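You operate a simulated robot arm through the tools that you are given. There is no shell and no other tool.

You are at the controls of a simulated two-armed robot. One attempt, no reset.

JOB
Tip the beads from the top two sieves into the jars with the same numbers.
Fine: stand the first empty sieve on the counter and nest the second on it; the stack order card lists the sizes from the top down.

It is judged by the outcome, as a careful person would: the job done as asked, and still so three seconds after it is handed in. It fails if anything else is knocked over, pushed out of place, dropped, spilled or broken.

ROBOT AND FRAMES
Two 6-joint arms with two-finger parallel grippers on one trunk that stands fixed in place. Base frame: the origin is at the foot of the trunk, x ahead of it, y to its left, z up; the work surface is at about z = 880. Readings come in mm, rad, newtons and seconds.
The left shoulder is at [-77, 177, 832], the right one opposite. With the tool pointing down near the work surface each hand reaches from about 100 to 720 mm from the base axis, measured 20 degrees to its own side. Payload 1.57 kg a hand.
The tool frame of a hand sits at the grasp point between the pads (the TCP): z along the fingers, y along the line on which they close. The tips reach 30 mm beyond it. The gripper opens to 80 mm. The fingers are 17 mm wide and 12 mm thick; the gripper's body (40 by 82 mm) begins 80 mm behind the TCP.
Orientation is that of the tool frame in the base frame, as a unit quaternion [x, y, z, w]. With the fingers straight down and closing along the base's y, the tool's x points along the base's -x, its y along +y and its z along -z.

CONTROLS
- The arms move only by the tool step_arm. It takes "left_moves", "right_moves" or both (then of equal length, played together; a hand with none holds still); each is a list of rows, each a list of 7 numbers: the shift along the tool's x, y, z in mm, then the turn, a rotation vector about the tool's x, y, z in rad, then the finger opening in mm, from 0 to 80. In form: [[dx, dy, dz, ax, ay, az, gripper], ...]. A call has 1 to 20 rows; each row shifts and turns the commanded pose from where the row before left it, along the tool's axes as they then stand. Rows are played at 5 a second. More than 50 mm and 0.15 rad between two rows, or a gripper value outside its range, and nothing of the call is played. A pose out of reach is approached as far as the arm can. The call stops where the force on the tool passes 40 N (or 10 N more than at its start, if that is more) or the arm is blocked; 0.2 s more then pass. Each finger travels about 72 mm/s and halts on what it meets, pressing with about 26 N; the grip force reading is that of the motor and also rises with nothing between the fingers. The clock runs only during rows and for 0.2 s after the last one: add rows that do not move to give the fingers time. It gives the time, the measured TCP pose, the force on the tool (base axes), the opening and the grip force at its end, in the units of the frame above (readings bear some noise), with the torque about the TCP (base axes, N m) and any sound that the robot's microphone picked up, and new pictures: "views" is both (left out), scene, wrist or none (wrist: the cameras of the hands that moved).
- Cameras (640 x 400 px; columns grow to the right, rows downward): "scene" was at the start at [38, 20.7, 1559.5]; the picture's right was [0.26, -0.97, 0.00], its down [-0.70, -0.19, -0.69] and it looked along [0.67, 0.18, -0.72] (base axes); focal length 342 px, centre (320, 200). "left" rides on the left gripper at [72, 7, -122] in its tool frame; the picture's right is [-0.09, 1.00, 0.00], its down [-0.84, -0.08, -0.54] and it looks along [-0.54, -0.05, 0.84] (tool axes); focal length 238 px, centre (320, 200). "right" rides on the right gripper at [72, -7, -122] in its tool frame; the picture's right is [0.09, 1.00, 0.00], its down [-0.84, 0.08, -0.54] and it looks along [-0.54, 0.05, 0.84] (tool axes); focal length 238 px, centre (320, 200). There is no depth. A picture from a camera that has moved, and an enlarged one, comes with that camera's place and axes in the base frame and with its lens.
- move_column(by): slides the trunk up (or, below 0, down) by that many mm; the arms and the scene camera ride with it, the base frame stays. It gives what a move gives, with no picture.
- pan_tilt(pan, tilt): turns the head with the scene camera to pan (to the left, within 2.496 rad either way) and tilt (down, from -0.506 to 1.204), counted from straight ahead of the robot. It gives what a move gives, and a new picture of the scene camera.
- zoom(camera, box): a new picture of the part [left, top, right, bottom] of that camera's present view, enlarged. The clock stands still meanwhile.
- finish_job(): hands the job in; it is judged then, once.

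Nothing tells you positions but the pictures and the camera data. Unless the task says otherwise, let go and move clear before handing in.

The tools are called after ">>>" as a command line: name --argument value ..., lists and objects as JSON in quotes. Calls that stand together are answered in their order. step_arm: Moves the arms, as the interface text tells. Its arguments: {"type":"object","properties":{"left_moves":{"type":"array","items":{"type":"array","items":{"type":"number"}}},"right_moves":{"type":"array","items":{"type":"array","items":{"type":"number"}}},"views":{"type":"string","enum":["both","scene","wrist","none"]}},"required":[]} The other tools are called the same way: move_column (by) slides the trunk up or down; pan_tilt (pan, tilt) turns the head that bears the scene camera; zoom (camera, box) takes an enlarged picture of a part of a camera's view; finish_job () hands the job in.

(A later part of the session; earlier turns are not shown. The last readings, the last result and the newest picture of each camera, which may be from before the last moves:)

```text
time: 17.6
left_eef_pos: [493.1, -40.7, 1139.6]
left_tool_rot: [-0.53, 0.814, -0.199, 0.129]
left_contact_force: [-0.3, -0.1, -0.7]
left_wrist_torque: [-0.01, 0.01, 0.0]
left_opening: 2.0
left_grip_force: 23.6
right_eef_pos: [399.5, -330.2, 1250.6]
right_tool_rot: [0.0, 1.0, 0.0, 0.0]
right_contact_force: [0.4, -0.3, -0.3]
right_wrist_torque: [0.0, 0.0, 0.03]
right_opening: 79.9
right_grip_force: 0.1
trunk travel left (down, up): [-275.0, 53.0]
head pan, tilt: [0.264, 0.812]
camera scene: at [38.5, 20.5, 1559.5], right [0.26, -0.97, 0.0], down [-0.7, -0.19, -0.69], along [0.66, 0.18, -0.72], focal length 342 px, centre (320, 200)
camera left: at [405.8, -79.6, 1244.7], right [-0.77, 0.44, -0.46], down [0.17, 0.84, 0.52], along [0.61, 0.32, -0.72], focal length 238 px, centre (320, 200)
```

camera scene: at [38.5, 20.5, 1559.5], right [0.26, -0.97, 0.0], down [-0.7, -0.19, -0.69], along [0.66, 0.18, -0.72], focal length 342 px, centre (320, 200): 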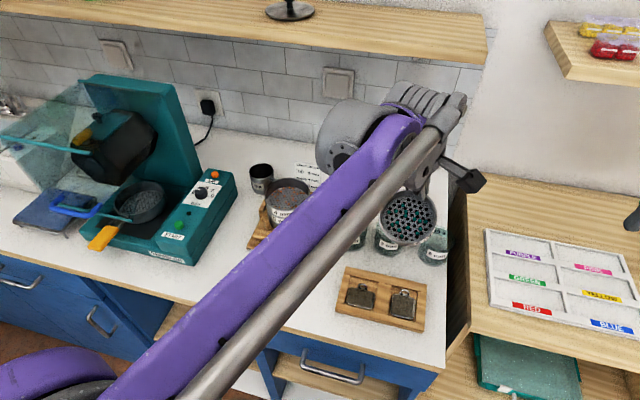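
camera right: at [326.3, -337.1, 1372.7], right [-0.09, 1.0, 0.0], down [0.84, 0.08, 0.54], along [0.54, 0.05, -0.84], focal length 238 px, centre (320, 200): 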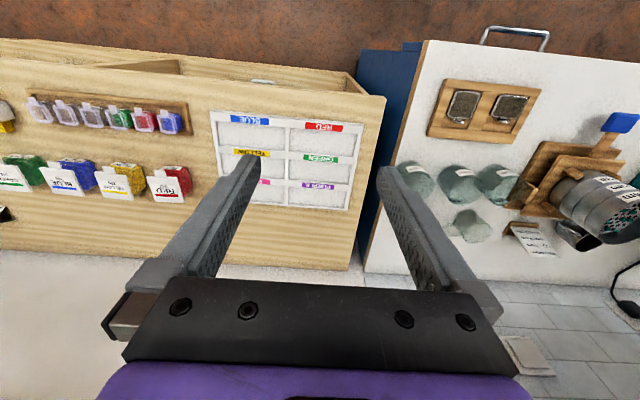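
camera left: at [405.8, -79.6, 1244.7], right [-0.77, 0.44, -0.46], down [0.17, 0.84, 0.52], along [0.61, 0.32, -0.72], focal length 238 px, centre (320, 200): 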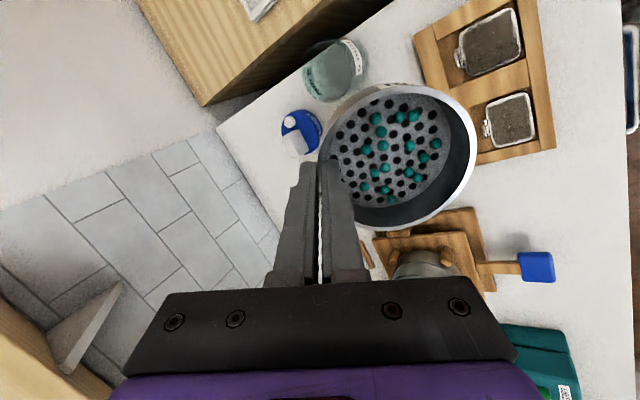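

Tilt is now 0.48 rad with the beads still on the mesh, and the 6 mm jar shows behind the sieve. I'll continue tilting gently to about 65° while staying over the counter.

>>> step_arm --left_moves '[[0, 0, 0, 0.08, 0, 0, 0], [0, 0, 0, 0.08, 0, 0, 0], [0, 0, 0, 0.08, 0, 0, 0], [0, 0, 0, 0.08, 0, 0, 0], [0, 0, 0, 0.08, 0, 0, 0], [0, 0, 0, 0.08, 0, 0, 0], [0, 0, 0, 0.08, 0, 0, 0], [0, 0, 0, 0.06, 0, 0, 0], [0, 0, 0, 0, 0, 0, 0], [0, 0, 0, 0, 0, 0, 0]]' --views "both"

>>> zoom --camera "left" --box '[200, 0, 500, 240]'

>>> zoom --camera "scene" --box '[330, 140, 470, 280]'

```text
time: 19.8
left_eef_pos: [491.6, -39.6, 1140.6]
left_tool_rot: [-0.465, 0.715, -0.437, 0.285]
left_contact_force: [-0.3, -0.6, 0.1]
left_wrist_torque: [0.02, 0.0, 0.0]
left_opening: 2.0
left_grip_force: 23.8
right_eef_pos: [398.1, -329.1, 1250.1]
right_tool_rot: [0.0, 1.0, 0.0, 0.001]
right_contact_force: [0.0, 0.2, -0.4]
right_wrist_torque: [-0.01, -0.03, 0.01]
right_opening: 79.8
right_grip_force: 0.1
trunk travel left (down, up): [-275.0, 53.0]
head pan, tilt: [0.264, 0.812]
camera scene: at [38.0, 20.7, 1559.5], right [0.26, -0.97, 0.0], down [-0.7, -0.19, -0.69], along [0.67, 0.18, -0.72], focal length 342 px, centre (320, 200)
camera left: at [360.3, -59.7, 1189.2], right [-0.38, 0.27, -0.89], down [-0.07, 0.95, 0.31], along [0.92, 0.18, -0.34], focal length 238 px, centre (320, 200)
```

scene: 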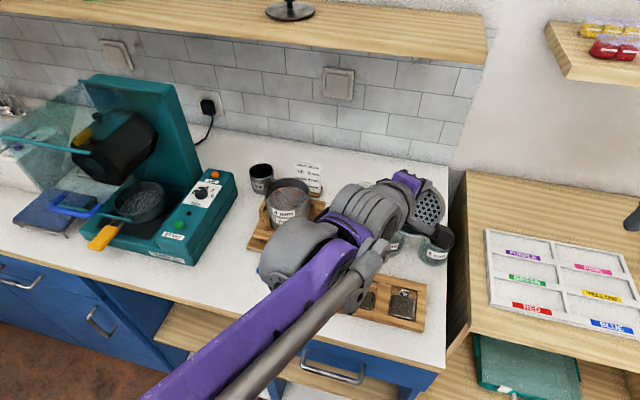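
left: 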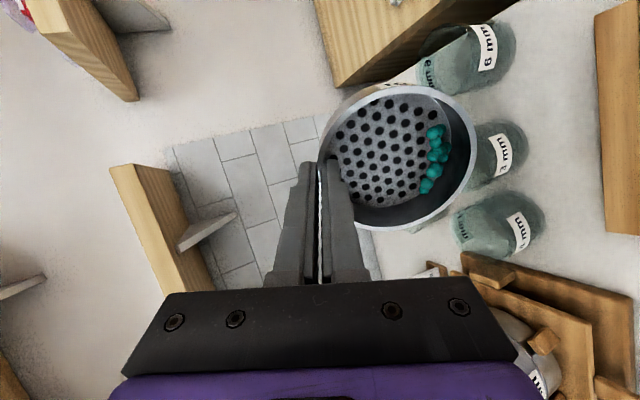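

```text
1.67 times, centred on (350, 120) of left
camera zoom: at [360.3, -59.7, 1189.2], right [-0.38, 0.27, -0.89], down [-0.07, 0.95, 0.31], along [0.92, 0.18, -0.34], focal length 397 px, centre (270, 333)
```

zoom: 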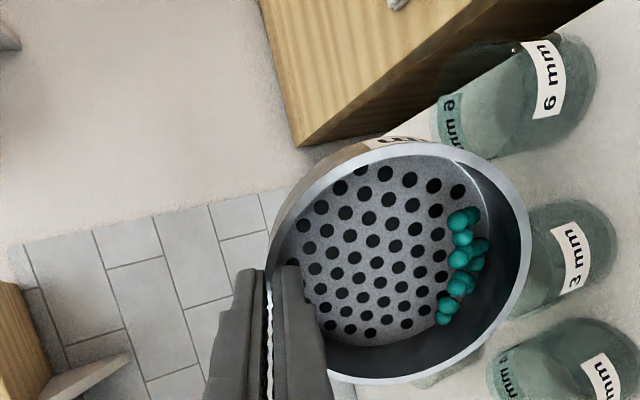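

```text
2.86 times, centred on (400, 210) of scene
camera zoom: at [38.0, 20.7, 1559.5], right [0.26, -0.97, 0.0], down [-0.7, -0.19, -0.69], along [0.67, 0.18, -0.72], focal length 977 px, centre (91, 171)
```

zoom: 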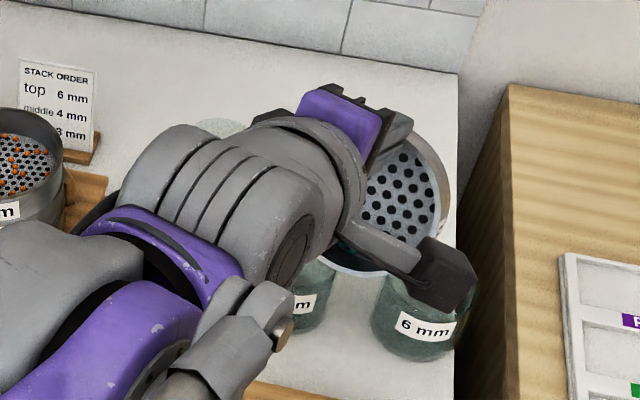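

All the beads have gathered on the low side and the hand points forward cleanly. I'll zoom on the 6 mm jar from this new angle to pin down its position before pouring.

>>> zoom --camera "left" --box '[400, 0, 560, 100]'

>>> zoom --camera "left" --box '[430, 100, 590, 270]'

>>> zoom --camera "right" --box '[380, 100, 560, 260]'

```text
4.00 times, centred on (480, 50) of left
camera zoom: at [360.3, -59.7, 1189.2], right [-0.38, 0.27, -0.89], down [-0.07, 0.95, 0.31], along [0.92, 0.18, -0.34], focal length 953 px, centre (-320, 800)
```

zoom: 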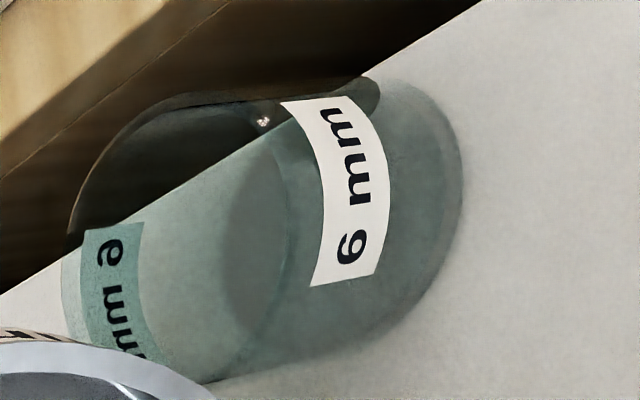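

```text
2.35 times, centred on (510, 185) of left
camera zoom: at [360.3, -59.7, 1189.2], right [-0.38, 0.27, -0.89], down [-0.07, 0.95, 0.31], along [0.92, 0.18, -0.34], focal length 561 px, centre (-127, 235)
```

zoom: 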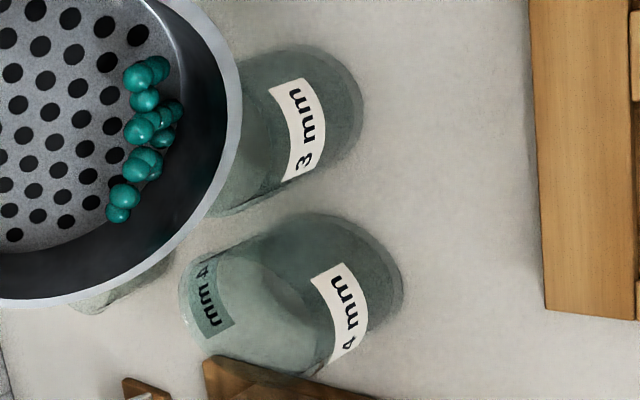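

```text
2.50 times, centred on (470, 180) of right
camera zoom: at [326.8, -336.2, 1372.7], right [-0.09, 1.0, 0.0], down [0.84, 0.08, 0.54], along [0.54, 0.05, -0.84], focal length 596 px, centre (-55, 250)
```

zoom: 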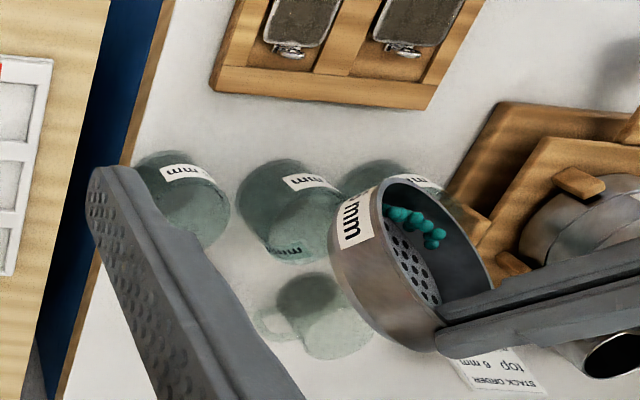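

The geometry agrees between views: the 6 mm jar is at about (556, -116) with its rim near z 945, and the cabinet beyond it is low. I'll carry the tilted sieve horizontally over the jar, staying high.

>>> step_arm --left_moves '[[6, -8, 16, 0, 0, 0, 0], [9, -12.3, 24, 0, 0, 0, 0], [9, -12.3, 24, 0, 0, 0, 0], [9, -12.3, 24, 0, 0, 0, 0], [7, -9.4, 18.5, 0, 0, 0, 0], [3.5, -5, 10, 0, 0, 0, 0], [0, 0, 0, 0, 0, 0, 0]]' --views "both"

>>> zoom --camera "right" --box '[330, 60, 530, 260]'

>>> zoom --camera "left" --box '[300, 60, 560, 240]'

```text
time: 21.4
left_eef_pos: [593.9, -132.5, 1138.1]
left_tool_rot: [-0.465, 0.715, -0.438, 0.284]
left_contact_force: [0.3, 0.1, -0.2]
left_wrist_torque: [0.01, 0.02, -0.01]
left_opening: 2.0
left_grip_force: 23.8
right_eef_pos: [399.8, -329.6, 1251.7]
right_tool_rot: [0.0, 1.0, 0.001, 0.0]
right_contact_force: [0.0, -0.3, -1.0]
right_wrist_torque: [0.06, 0.0, -0.02]
right_opening: 80.1
right_grip_force: 0.0
trunk travel left (down, up): [-275.0, 53.0]
head pan, tilt: [0.264, 0.812]
camera scene: at [37.9, 20.7, 1559.5], right [0.26, -0.97, 0.0], down [-0.7, -0.19, -0.69], along [0.67, 0.18, -0.72], focal length 342 px, centre (320, 200)
camera left: at [462.5, -152.3, 1188.2], right [-0.38, 0.27, -0.89], down [-0.07, 0.95, 0.31], along [0.92, 0.18, -0.34], focal length 238 px, centre (320, 200)
```

scene: 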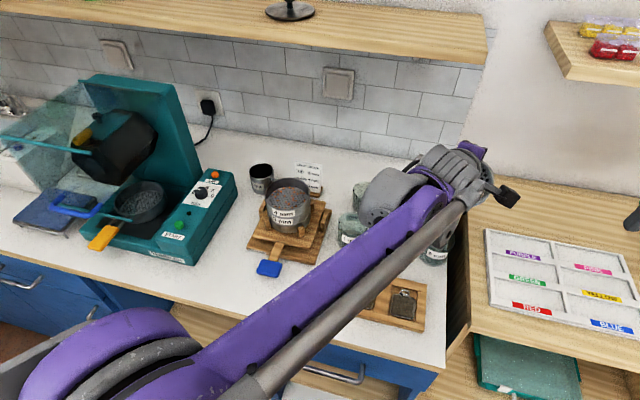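
left: 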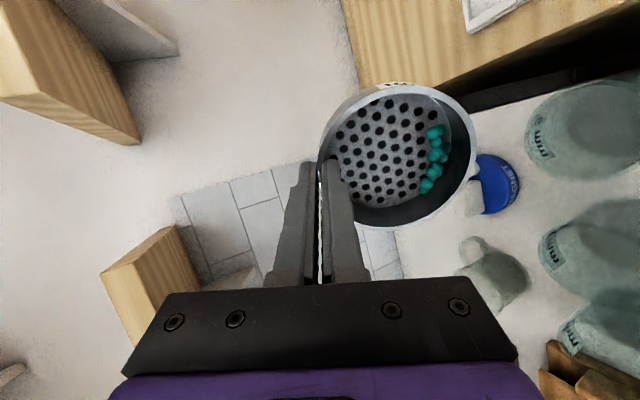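

```text
2.00 times, centred on (430, 160) of right
camera zoom: at [326.7, -336.1, 1372.7], right [-0.09, 1.0, 0.0], down [0.84, 0.08, 0.54], along [0.54, 0.05, -0.84], focal length 477 px, centre (100, 280)
```

zoom: 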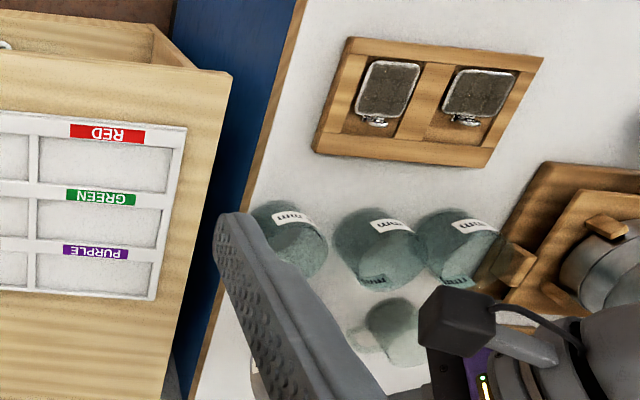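

```text
2.22 times, centred on (430, 150) of left
camera zoom: at [462.5, -152.3, 1188.2], right [-0.38, 0.27, -0.89], down [-0.07, 0.95, 0.31], along [0.92, 0.18, -0.34], focal length 530 px, centre (76, 311)
```

zoom: 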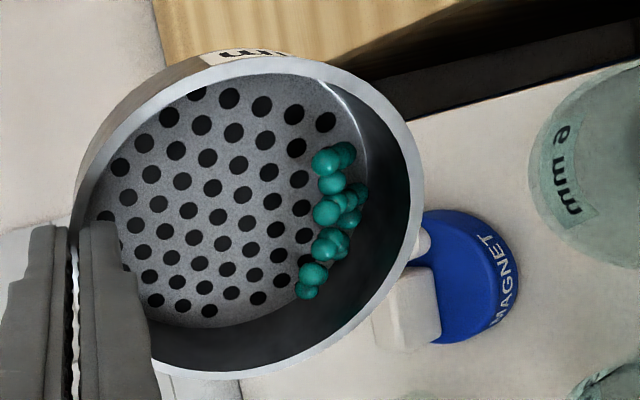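

The sieve is above the jar area with everything clear. I'll lower it so the lip sits about 25 mm above the jar rim.

>>> step_arm --left_moves '[[0, 14, 7.1, 0, 0, 0, 0], [0, 17.5, 8.9, 0, 0, 0, 0], [0, 17.5, 8.9, 0, 0, 0, 0], [0, 12, 6.1, 0, 0, 0, 0], [0, 6.7, 3.4, 0, 0, 0, 0], [0, 0, 0, 0, 0, 0, 0]]' --views "both"

>>> zoom --camera "left" --box '[320, 40, 640, 240]'

>>> zoom --camera "scene" --box '[370, 130, 530, 290]'

```text
time: 22.8
left_eef_pos: [593.4, -132.3, 1065.3]
left_tool_rot: [-0.465, 0.714, -0.438, 0.285]
left_contact_force: [0.4, 0.0, -1.1]
left_wrist_torque: [-0.03, 0.04, 0.01]
left_opening: 2.0
left_grip_force: 24.0
right_eef_pos: [399.5, -329.7, 1250.8]
right_tool_rot: [0.0, 1.0, 0.0, 0.001]
right_contact_force: [0.8, 0.2, 0.2]
right_wrist_torque: [0.01, 0.0, 0.01]
right_opening: 80.3
right_grip_force: 0.1
trunk travel left (down, up): [-275.0, 53.0]
head pan, tilt: [0.264, 0.812]
camera scene: at [38.0, 20.7, 1559.5], right [0.26, -0.97, 0.0], down [-0.7, -0.19, -0.69], along [0.67, 0.18, -0.72], focal length 342 px, centre (320, 200)
camera left: at [461.5, -152.7, 1114.1], right [-0.38, 0.27, -0.89], down [-0.07, 0.95, 0.32], along [0.92, 0.18, -0.34], focal length 238 px, centre (320, 200)
```

scene: 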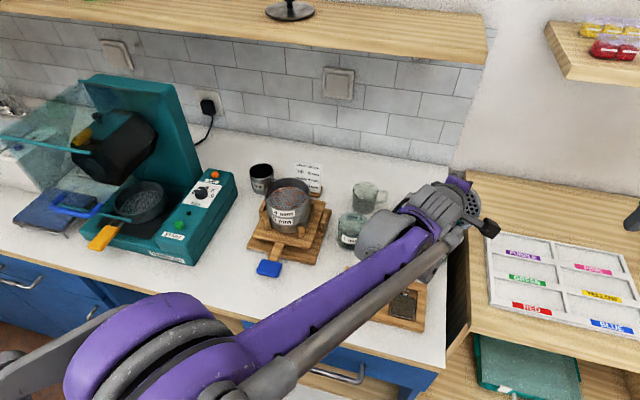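
left: 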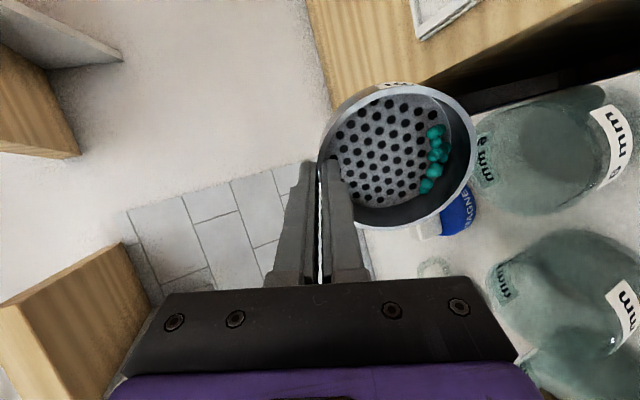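

```text
2.00 times, centred on (480, 140) of left
camera zoom: at [461.5, -152.7, 1114.1], right [-0.38, 0.27, -0.89], down [-0.07, 0.95, 0.32], along [0.92, 0.18, -0.34], focal length 477 px, centre (0, 320)
```

zoom: 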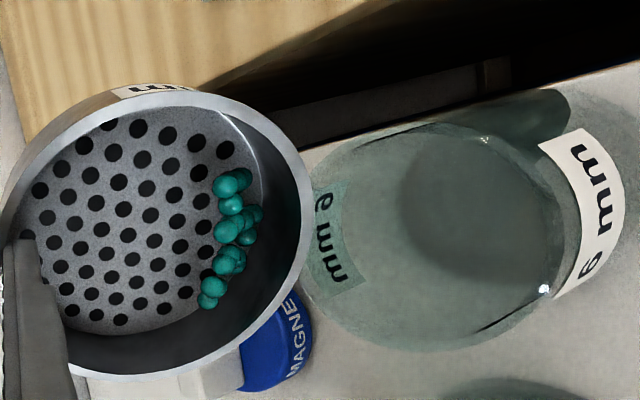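

```text
2.50 times, centred on (450, 210) of scene
camera zoom: at [38.0, 20.7, 1559.5], right [0.26, -0.97, 0.0], down [-0.7, -0.19, -0.69], along [0.67, 0.18, -0.72], focal length 855 px, centre (-5, 175)
```

zoom: 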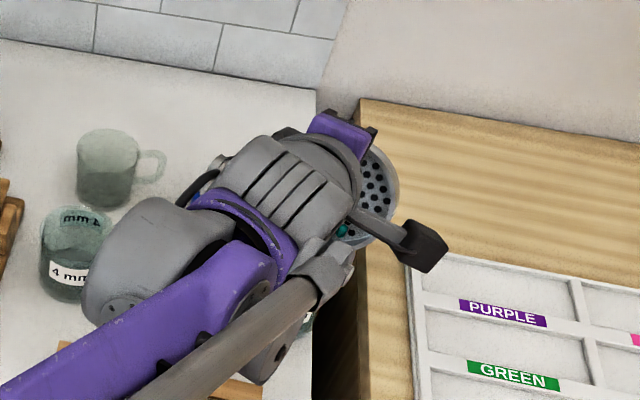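

The lip is about 8 mm past the jar centre and 28 mm above its rim, as planned. Before rotating further I want to see how low the left wrist hangs, so I'll check with the right camera.

>>> zoom --camera "right" --box '[0, 0, 640, 400]'

>>> pan_tilt --pan -0.2 --tilt 0.9

```text
1.00 times, centred on (320, 200) of right (not enlarged: the box is as wide or as high as the picture)
camera zoom: at [326.8, -336.2, 1372.7], right [-0.09, 1.0, 0.0], down [0.84, 0.08, 0.54], along [0.54, 0.05, -0.84], focal length 238 px, centre (320, 200)
```

zoom: 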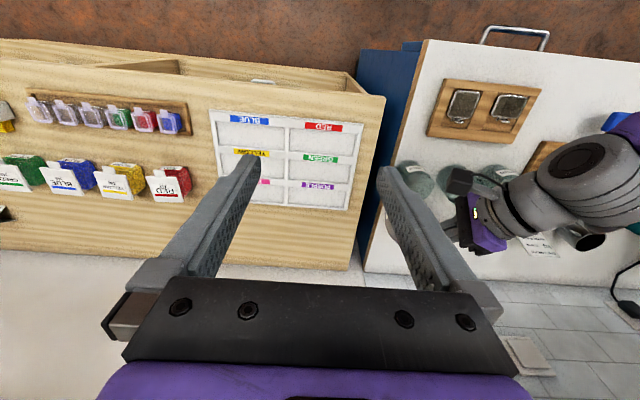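

```text
time: 23.7
left_eef_pos: [592.6, -132.8, 1065.5]
left_tool_rot: [-0.465, 0.715, -0.438, 0.285]
left_contact_force: [0.4, -0.1, -0.2]
left_wrist_torque: [-0.01, 0.02, -0.01]
left_opening: 2.2
left_grip_force: 23.7
right_eef_pos: [399.0, -329.5, 1250.0]
right_tool_rot: [0.0, 1.0, 0.001, 0.001]
right_contact_force: [0.2, -0.4, -0.1]
right_wrist_torque: [0.0, 0.02, 0.01]
right_opening: 80.1
right_grip_force: 0.0
trunk travel left (down, up): [-275.0, 53.0]
head pan, tilt: [-0.201, 0.901]
camera scene: at [34.7, -15.2, 1552.6], right [-0.2, -0.98, 0.0], down [-0.77, 0.16, -0.62], along [0.61, -0.12, -0.78], focal length 342 px, centre (320, 200)
```

scene: 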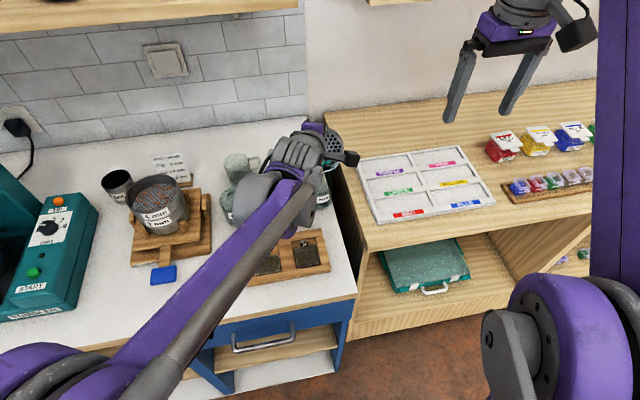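

The right hand can serve as an observation camera. I'll lower it, yaw it to face the jars and pitch it up somewhat for a side view of the pour.

>>> step_arm --right_moves '[[0, 0, 37.5, 0, 0, 0, 80], [0, 0, 37.5, 0, 0, 0, 80], [0, 0, 37.5, 0, 0, 0, 80], [0, 0, 37.5, 0, 0, 0, 80], [0, 0, 0, 0, 0, -0.13, 80], [0, 0, 0, 0, 0, -0.13, 80], [0, 0, 0, 0, 0, -0.13, 80], [0, 0, 0, 0, 0, -0.13, 80], [0, 0, 0, 0, 0, -0.13, 80], [0, 0, 0, 0, 0, -0.13, 80], [0, 0, 0, 0, -0.125, 0, 80], [0, 0, 0, 0, -0.125, 0, 80], [0, 0, 0, 0, -0.125, 0, 80], [0, 0, 0, 0, -0.125, 0, 80], [0, 0, 0, 0, 0, 0, 80]]' --views "both"

```text
time: 26.9
left_eef_pos: [592.7, -133.4, 1063.3]
left_tool_rot: [-0.465, 0.715, -0.438, 0.285]
left_contact_force: [-1.1, -0.3, -0.2]
left_wrist_torque: [-0.02, 0.02, 0.01]
left_opening: 1.8
left_grip_force: 23.8
right_eef_pos: [399.8, -328.5, 1101.2]
right_tool_rot: [-0.369, 0.895, 0.094, 0.231]
right_contact_force: [-1.2, 0.0, 0.4]
right_wrist_torque: [0.02, 0.01, -0.02]
right_opening: 79.7
right_grip_force: 0.0
trunk travel left (down, up): [-275.0, 53.0]
head pan, tilt: [-0.201, 0.901]
camera scene: at [34.9, -15.1, 1552.6], right [-0.2, -0.98, 0.0], down [-0.77, 0.16, -0.62], along [0.61, -0.12, -0.78], focal length 342 px, centre (320, 200)
camera right: at [318.2, -419.0, 1173.1], right [-0.76, 0.65, -0.05], down [0.28, 0.39, 0.88], along [0.59, 0.65, -0.48], focal length 238 px, centre (320, 200)
```

scene: 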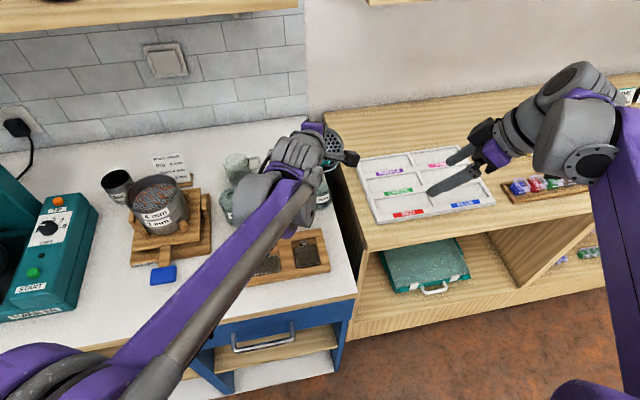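
right: 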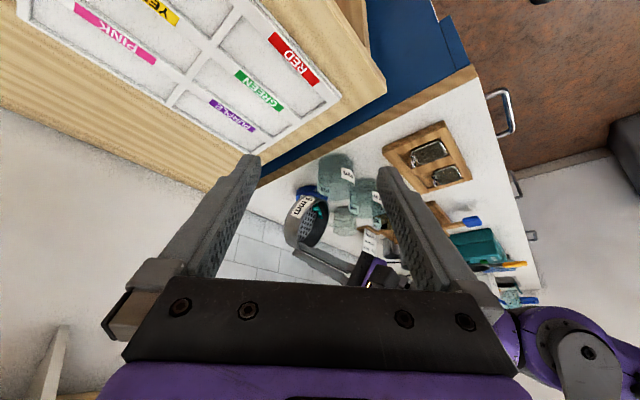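

>>> zoom --camera "right" --box '[250, 120, 440, 300]'

>>> zoom --camera "scene" --box '[200, 100, 380, 280]'

```text
2.22 times, centred on (345, 210) of right
camera zoom: at [318.2, -419.0, 1173.1], right [-0.76, 0.65, -0.05], down [0.28, 0.39, 0.88], along [0.59, 0.65, -0.48], focal length 530 px, centre (264, 178)
```

zoom: 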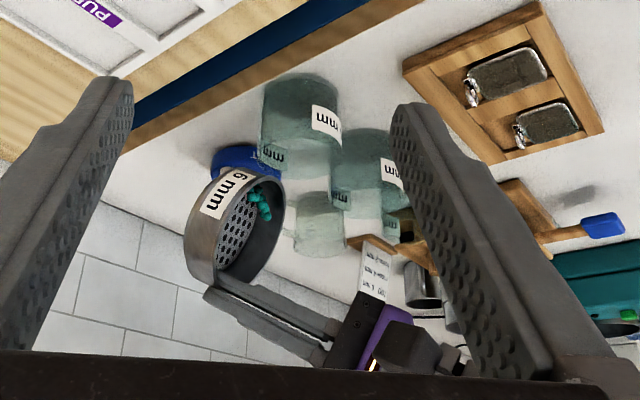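

```text
2.22 times, centred on (290, 190) of scene
camera zoom: at [34.9, -15.1, 1552.6], right [-0.2, -0.98, 0.0], down [-0.77, 0.16, -0.62], along [0.61, -0.12, -0.78], focal length 760 px, centre (387, 222)
```

zoom: 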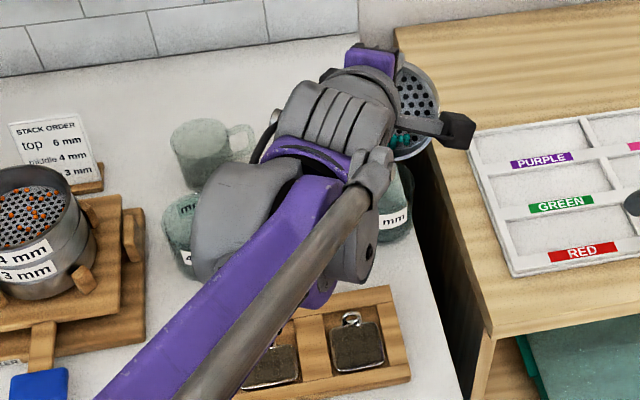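

The side view shows the lip over the jar mouth. I'm concerned about how low the left wrist housing will hang as the hand tips past horizontal, so I'll turn the right hand further to look at it.

>>> step_arm --right_moves '[[0, 0, 0, 0, 0, -0.14, 80], [0, 0, 0, 0, 0, -0.14, 80], [0, 0, 0, 0, 0, -0.14, 80], [0, 0, 0, 0, 0, 0, 80]]' --views "wrist"

>>> zoom --camera "right" --box '[220, 110, 460, 310]'

```text
time: 27.9
left_eef_pos: [592.3, -132.2, 1064.6]
left_tool_rot: [-0.465, 0.715, -0.438, 0.285]
left_contact_force: [0.3, -0.4, -0.9]
left_wrist_torque: [0.03, -0.01, -0.03]
left_opening: 2.0
left_grip_force: 23.5
right_eef_pos: [399.6, -329.8, 1100.6]
right_tool_rot: [-0.548, 0.799, 0.045, 0.244]
right_contact_force: [0.1, -0.1, 0.9]
right_wrist_torque: [-0.03, 0.03, 0.02]
right_opening: 80.1
right_grip_force: 0.0
trunk travel left (down, up): [-275.0, 53.0]
head pan, tilt: [-0.201, 0.901]
camera right: at [344.1, -434.5, 1177.6], right [-0.92, 0.32, -0.24], down [-0.02, 0.56, 0.83], along [0.39, 0.76, -0.51], focal length 238 px, centre (320, 200)
```

right: 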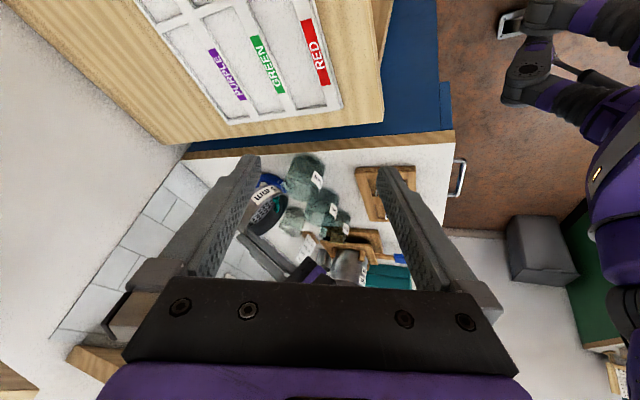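

```text
2.00 times, centred on (340, 210) of right
camera zoom: at [344.1, -434.5, 1177.6], right [-0.92, 0.32, -0.24], down [-0.02, 0.56, 0.83], along [0.39, 0.76, -0.51], focal length 477 px, centre (280, 180)
```

zoom: 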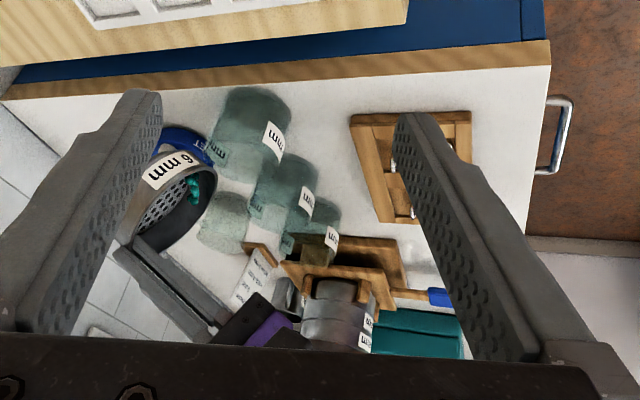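

>>> step_arm --right_moves '[[0, 0, 0, 0, -0.14, 0, 80], [0, 0, 0, 0, -0.14, 0, 80], [0, 0, 0, 0, -0.14, 0, 80], [0, 0, 0, 0, 0, 0, 80]]' --views "wrist"

>>> zoom --camera "right" --box '[180, 20, 480, 290]'

```text
time: 28.9
left_eef_pos: [592.2, -131.8, 1065.5]
left_tool_rot: [-0.465, 0.715, -0.439, 0.285]
left_contact_force: [-0.2, -0.3, -1.7]
left_wrist_torque: [-0.02, -0.04, -0.02]
left_opening: 2.0
left_grip_force: 23.4
right_eef_pos: [399.0, -328.7, 1102.2]
right_tool_rot: [-0.526, 0.731, 0.157, 0.405]
right_contact_force: [-0.1, -0.3, 0.6]
right_wrist_torque: [0.02, -0.02, 0.0]
right_opening: 79.9
right_grip_force: 0.1
trunk travel left (down, up): [-275.0, 53.0]
head pan, tilt: [-0.201, 0.901]
camera right: at [344.8, -457.7, 1123.4], right [-0.9, 0.34, -0.27], down [-0.2, 0.21, 0.96], along [0.38, 0.92, -0.12], focal length 238 px, centre (320, 200)
```

right: 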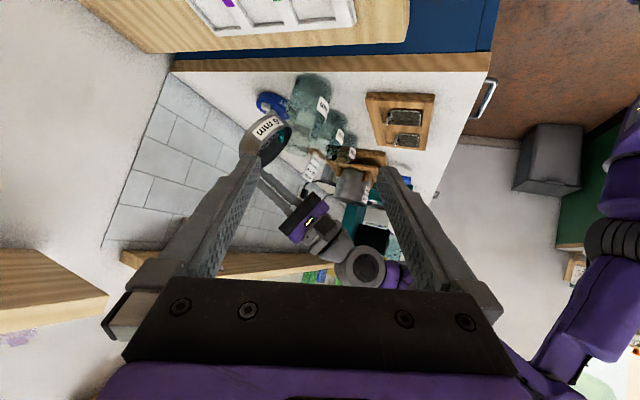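

```text
1.48 times, centred on (330, 155) of right
camera zoom: at [344.8, -457.7, 1123.4], right [-0.9, 0.34, -0.27], down [-0.2, 0.21, 0.96], along [0.38, 0.92, -0.12], focal length 353 px, centre (305, 267)
```

zoom: 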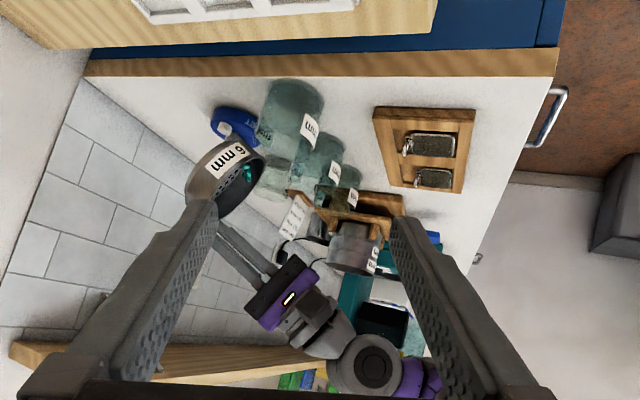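

The wrist housing sits in line with the tool axis (z≈1160 now), so tipping to about 110° keeps it clear of the tray below. I'll rotate about the lip point to 86° first, and no beads should leave yet.

>>> step_arm --left_moves '[[0, 1.349, -7.71, 0.08, 0, 0, 0], [0, 1.349, -7.71, 0.08, 0, 0, 0], [0, 1.349, -7.71, 0.08, 0, 0, 0], [0, 1.349, -7.71, 0.08, 0, 0, 0], [0, 0.954, -5.793, 0.06, 0, 0, 0], [0, 0, 0, 0, 0, 0, 0]]' --views "both"

>>> zoom --camera "right" --box '[180, 20, 480, 290]'

>>> zoom --camera "left" --box '[300, 40, 640, 260]'

```text
time: 30.3
left_eef_pos: [563.0, -117.0, 1070.4]
left_tool_rot: [-0.411, 0.634, -0.549, 0.356]
left_contact_force: [-0.1, -0.3, -0.5]
left_wrist_torque: [0.05, 0.02, -0.01]
left_opening: 2.1
left_grip_force: 23.4
left hand out of reach, approached as far as the arm can: row 5
right_eef_pos: [399.1, -329.3, 1101.0]
right_tool_rot: [-0.526, 0.731, 0.157, 0.405]
right_contact_force: [0.5, -0.3, -0.7]
right_wrist_torque: [0.01, 0.01, -0.03]
right_opening: 80.0
right_grip_force: 0.1
trunk travel left (down, up): [-275.0, 53.0]
head pan, tilt: [-0.201, 0.901]
camera scene: at [34.8, -15.3, 1552.5], right [-0.2, -0.98, 0.0], down [-0.77, 0.16, -0.62], along [0.61, -0.12, -0.78], focal length 342 px, centre (320, 200)
camera left: at [422.9, -132.8, 1081.0], right [-0.09, 0.14, -0.99], down [-0.14, 0.98, 0.15], along [0.99, 0.15, -0.07], focal length 238 px, centre (320, 200)
```

scene: 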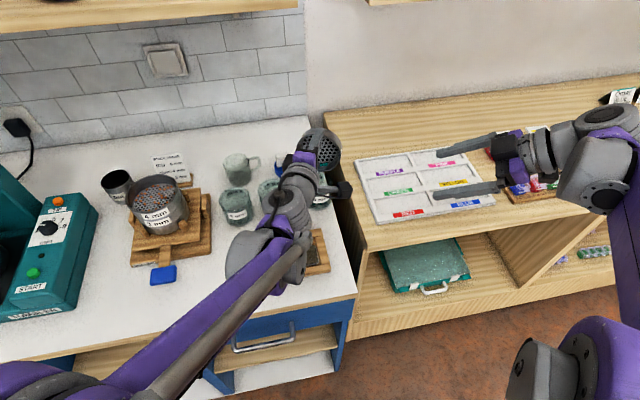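
left: 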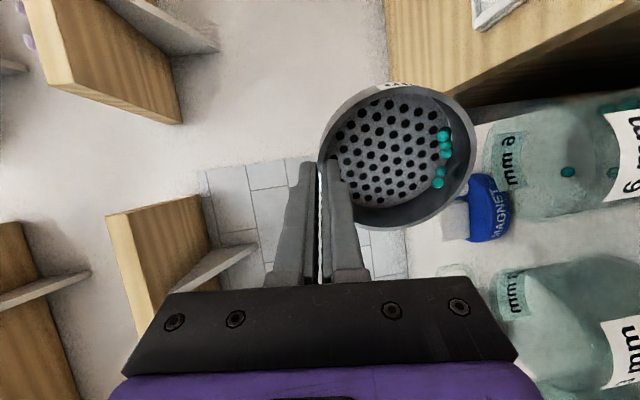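

```text
1.48 times, centred on (330, 155) of right
camera zoom: at [345.0, -458.1, 1123.3], right [-0.9, 0.34, -0.27], down [-0.2, 0.21, 0.96], along [0.38, 0.92, -0.12], focal length 353 px, centre (305, 267)
```

zoom: 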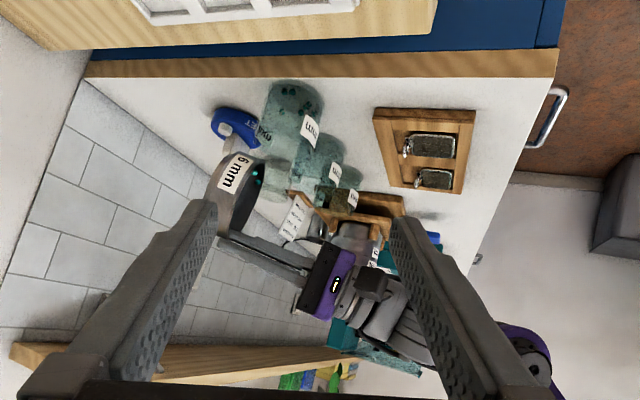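

```text
1.82 times, centred on (470, 150) of left
camera zoom: at [422.9, -132.8, 1081.0], right [-0.09, 0.14, -0.99], down [-0.14, 0.98, 0.15], along [0.99, 0.15, -0.07], focal length 433 px, centre (47, 291)
```

zoom: 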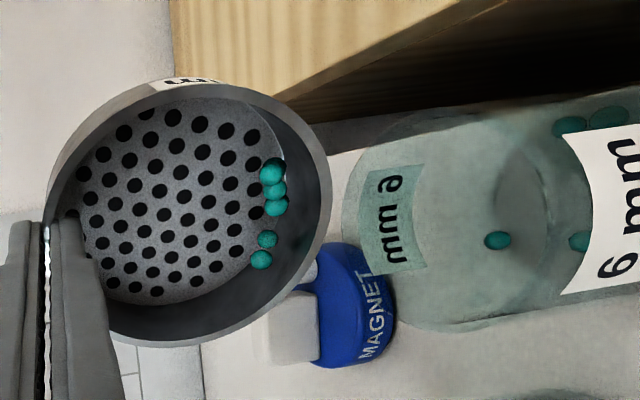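

Some beads have already run out into the 6 mm jar, and I can see about five still in the sieve. The arm reported a reach limit on the last row, so I'll check for spills and count before going on.

>>> zoom --camera "left" --box '[470, 60, 640, 240]'

>>> zoom --camera "right" --box '[250, 50, 370, 170]'

>>> zoom --camera "left" --box '[400, 100, 490, 220]'

>>> zoom --camera "scene" --box '[210, 110, 370, 260]'

```text
2.22 times, centred on (555, 150) of left
camera zoom: at [422.9, -132.8, 1081.0], right [-0.09, 0.14, -0.99], down [-0.14, 0.98, 0.15], along [0.99, 0.15, -0.07], focal length 530 px, centre (-202, 311)
```

zoom: 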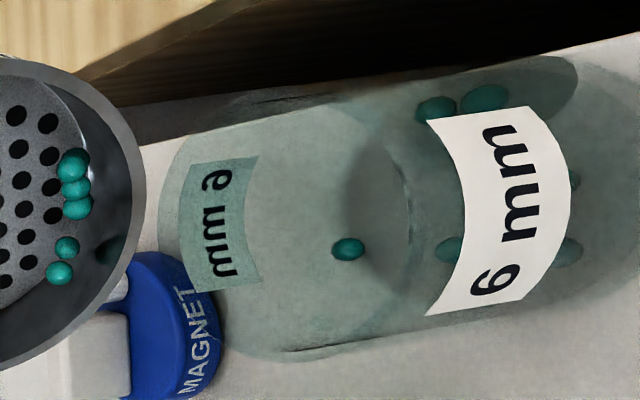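

```text
3.33 times, centred on (310, 110) of right
camera zoom: at [345.0, -458.1, 1123.3], right [-0.9, 0.34, -0.27], down [-0.2, 0.21, 0.96], along [0.38, 0.92, -0.12], focal length 794 px, centre (353, 500)
```

zoom: 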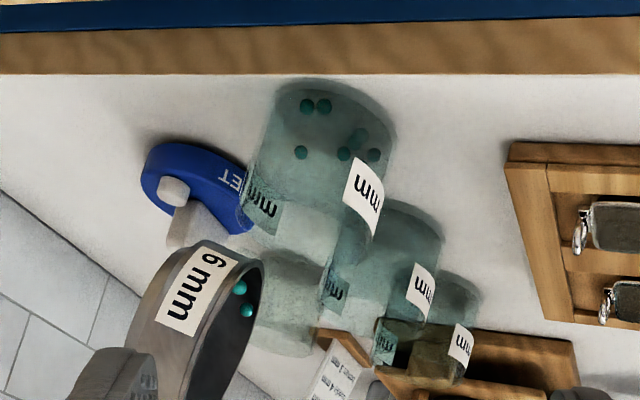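

```text
3.33 times, centred on (445, 160) of left
camera zoom: at [422.9, -132.8, 1081.0], right [-0.09, 0.14, -0.99], down [-0.14, 0.98, 0.15], along [0.99, 0.15, -0.07], focal length 794 px, centre (-97, 333)
```

zoom: 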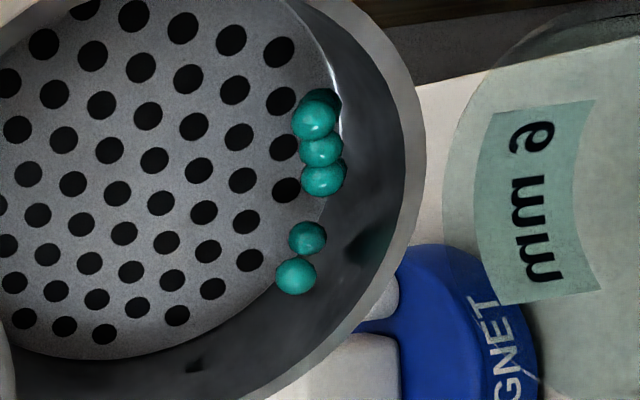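

```text
2.67 times, centred on (290, 185) of scene
camera zoom: at [34.8, -15.3, 1552.5], right [-0.2, -0.98, 0.0], down [-0.77, 0.16, -0.62], along [0.61, -0.12, -0.78], focal length 912 px, centre (400, 240)
```

zoom: 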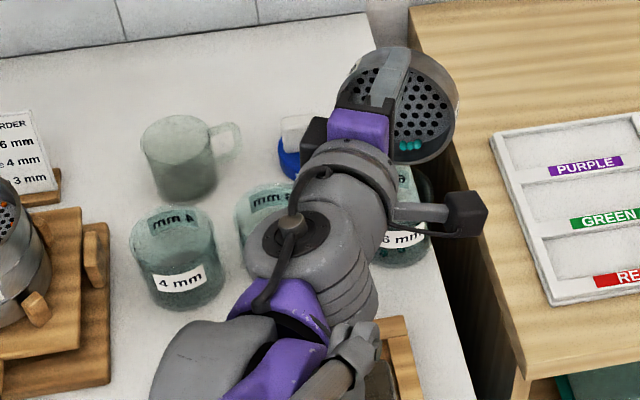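

Beads visible in the jar and the rest in the sieve corner; none show on the counter. The wrist seems to hit a joint limit at this heading, so I'll swing the hand's heading around the lip (more in line with the forearm) and then try more tilt.

>>> step_arm --left_moves '[[0, 0, 0, 0, 0.079, 0.012, 0], [0, 0, 0, 0, 0.079, 0.012, 0], [0, 0, 0, 0, 0.079, 0.012, 0], [0, 0, 0, 0, 0.079, 0.012, 0], [0, 0, 0, 0, 0, 0, 0]]' --views "both"

```text
time: 31.5
left_eef_pos: [564.3, -116.4, 1070.2]
left_tool_rot: [-0.293, 0.681, -0.61, 0.28]
left_contact_force: [0.3, 1.0, -0.7]
left_wrist_torque: [0.05, -0.01, 0.01]
left_opening: 2.1
left_grip_force: 23.3
right_eef_pos: [399.8, -329.9, 1101.5]
right_tool_rot: [-0.525, 0.731, 0.156, 0.406]
right_contact_force: [-0.1, 0.4, -0.3]
right_wrist_torque: [0.0, 0.0, 0.0]
right_opening: 80.1
right_grip_force: 0.0
trunk travel left (down, up): [-275.0, 53.0]
head pan, tilt: [-0.201, 0.901]
camera scene: at [34.4, -15.5, 1552.5], right [-0.2, -0.98, 0.0], down [-0.77, 0.16, -0.62], along [0.61, -0.12, -0.78], focal length 342 px, centre (320, 200)
camera left: at [424.7, -88.4, 1074.2], right [0.0, 0.15, -0.99], down [0.17, 0.97, 0.15], along [0.99, -0.17, -0.02], focal length 238 px, centre (320, 200)
```

scene: 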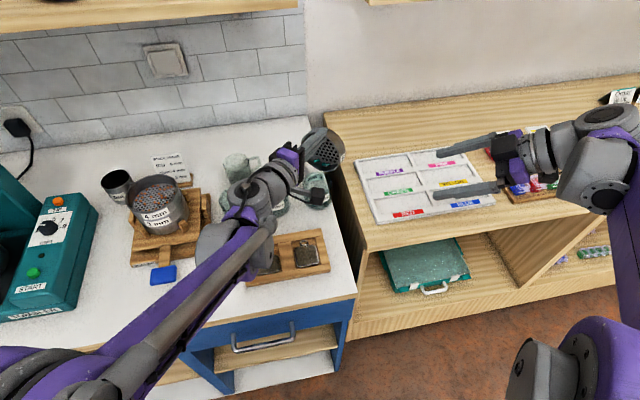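
left: 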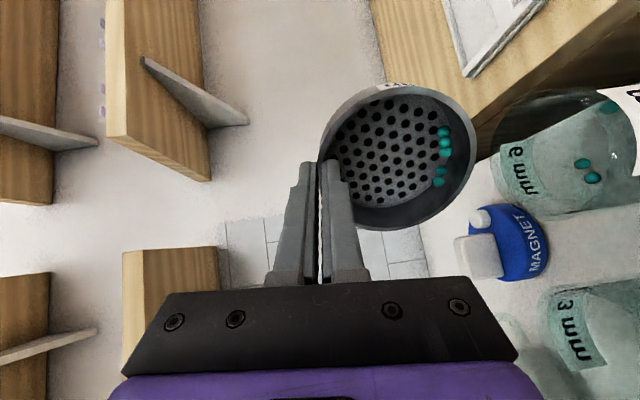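

The heading change worked and it's still over the jar. Now I'll try tilting further about the lip in small steps.

>>> step_arm --left_moves '[[0, 0.954, -5.793, 0.06, 0, 0, 0], [0, 0.954, -5.793, 0.06, 0, 0, 0], [0, 0.954, -5.793, 0.06, 0, 0, 0], [0, 0, 0, 0, 0, 0, 0]]' --views "both"

>>> zoom --camera "left" --box '[400, 60, 640, 240]'

>>> zoom --camera "right" --box '[220, 50, 400, 220]'

```text
time: 32.5
left_eef_pos: [550.6, -104.6, 1069.2]
left_tool_rot: [0.279, -0.636, 0.658, -0.292]
left_contact_force: [-0.5, -0.1, -0.8]
left_wrist_torque: [0.03, 0.01, -0.02]
left_opening: 2.1
left_grip_force: 23.8
right_eef_pos: [399.9, -329.6, 1099.9]
right_tool_rot: [-0.526, 0.731, 0.157, 0.405]
right_contact_force: [0.1, -0.5, -0.9]
right_wrist_torque: [-0.01, -0.01, -0.02]
right_opening: 80.1
right_grip_force: 0.0
trunk travel left (down, up): [-275.0, 53.0]
head pan, tilt: [-0.201, 0.901]
camera scene: at [34.6, -15.3, 1552.5], right [-0.2, -0.98, 0.0], down [-0.77, 0.16, -0.62], along [0.61, -0.12, -0.78], focal length 342 px, centre (320, 200)
camera left: at [412.5, -75.0, 1057.0], right [0.09, 0.05, -0.99], down [0.16, 0.98, 0.06], along [0.98, -0.17, 0.08], focal length 238 px, centre (320, 200)
```

scene: 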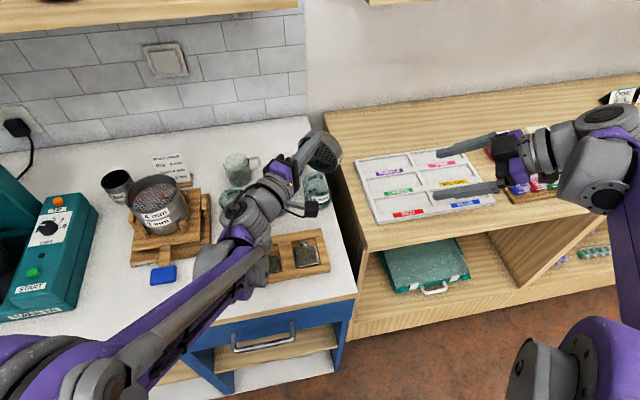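
left: 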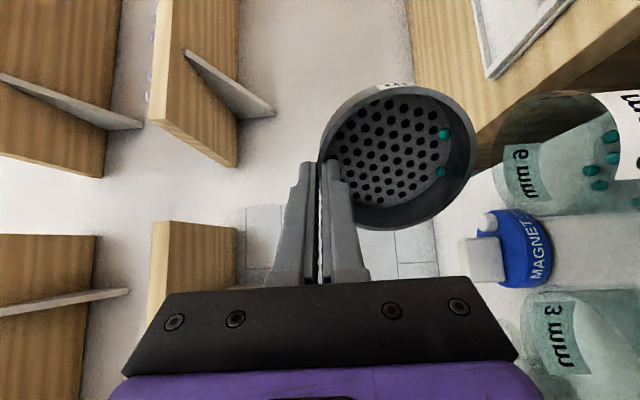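

```text
2.22 times, centred on (520, 150) of left
camera zoom: at [412.5, -75.0, 1057.0], right [0.09, 0.05, -0.99], down [0.16, 0.98, 0.06], along [0.98, -0.17, 0.08], focal length 530 px, centre (-124, 311)
```

zoom: 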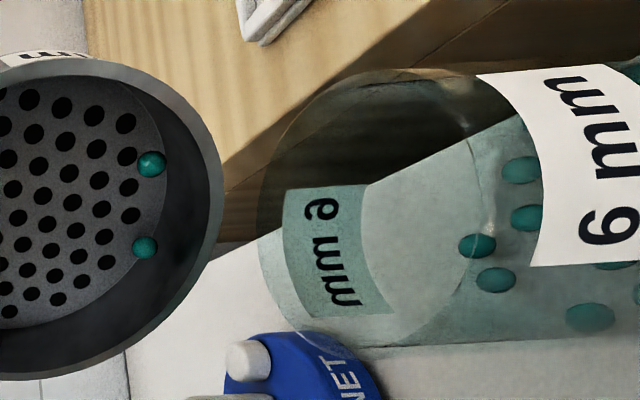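

```text
2.35 times, centred on (310, 135) of right
camera zoom: at [344.9, -458.1, 1123.4], right [-0.9, 0.34, -0.27], down [-0.2, 0.21, 0.96], along [0.38, 0.92, -0.12], focal length 561 px, centre (344, 353)
```

zoom: 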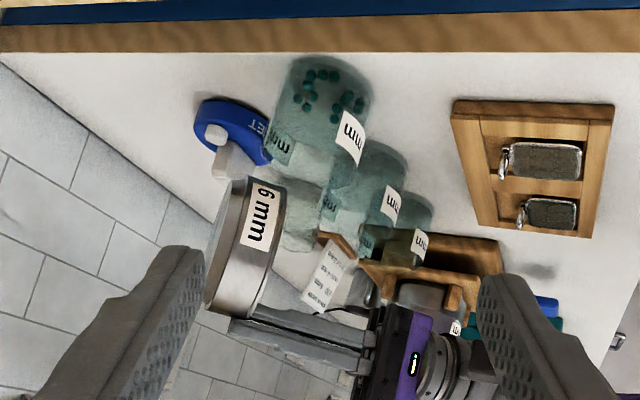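

Only two beads remain in the sieve, and the jar is filling with no spills visible. I'll continue to about 102°.

>>> step_arm --left_moves '[[0, 0.954, -5.793, 0.06, 0, 0, 0], [0, 0.954, -5.793, 0.06, 0, 0, 0], [0, 0.954, -5.793, 0.06, 0, 0, 0], [0, 0, 0, 0, 0, 0, 0], [0, 0, 0, 0, 0, 0, 0]]' --views "both"

>>> zoom --camera "left" --box '[300, 40, 640, 260]'

>>> zoom --camera "right" --box '[220, 50, 400, 220]'

```text
time: 33.7
left_eef_pos: [538.7, -94.0, 1063.7]
left_tool_rot: [0.251, -0.574, 0.713, -0.316]
left_contact_force: [0.0, 0.4, -2.2]
left_wrist_torque: [0.02, 0.04, 0.02]
left_opening: 2.1
left_grip_force: 24.0
right_eef_pos: [398.7, -329.0, 1100.1]
right_tool_rot: [-0.525, 0.731, 0.156, 0.406]
right_contact_force: [-0.5, -0.3, -0.6]
right_wrist_torque: [-0.01, 0.0, -0.02]
right_opening: 80.1
right_grip_force: 0.0
trunk travel left (down, up): [-275.0, 53.0]
head pan, tilt: [-0.201, 0.901]
camera scene: at [34.8, -15.3, 1552.5], right [-0.2, -0.98, 0.0], down [-0.77, 0.16, -0.62], along [0.61, -0.12, -0.78], focal length 342 px, centre (320, 200)
camera left: at [403.4, -66.4, 1030.6], right [0.22, -0.07, -0.97], down [0.16, 0.99, -0.04], along [0.96, -0.15, 0.23], focal length 238 px, centre (320, 200)
```

scene: 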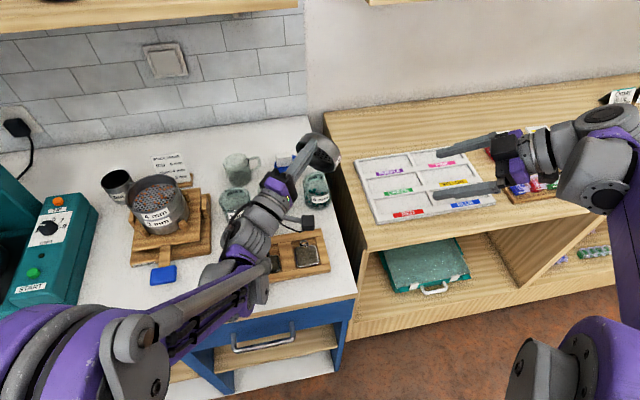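
left: 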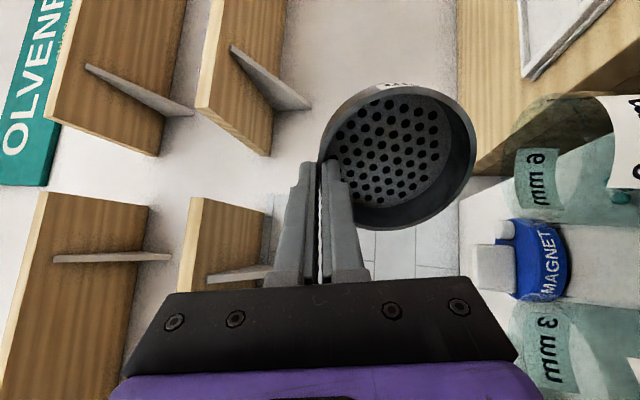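

```text
1.82 times, centred on (470, 150) of left
camera zoom: at [403.4, -66.4, 1030.6], right [0.22, -0.07, -0.97], down [0.16, 0.99, -0.04], along [0.96, -0.15, 0.23], focal length 433 px, centre (47, 291)
```

zoom: 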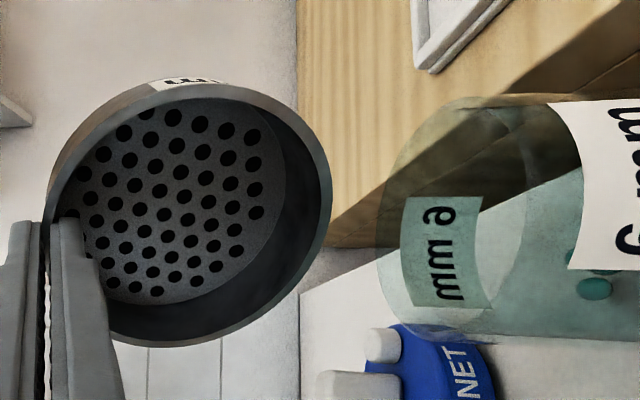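

```text
2.35 times, centred on (310, 135) of right
camera zoom: at [345.0, -458.0, 1123.4], right [-0.9, 0.34, -0.27], down [-0.2, 0.21, 0.96], along [0.38, 0.92, -0.12], focal length 561 px, centre (344, 353)
```

zoom: 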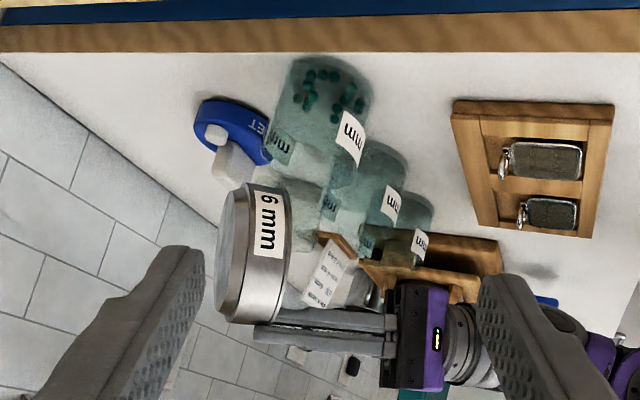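

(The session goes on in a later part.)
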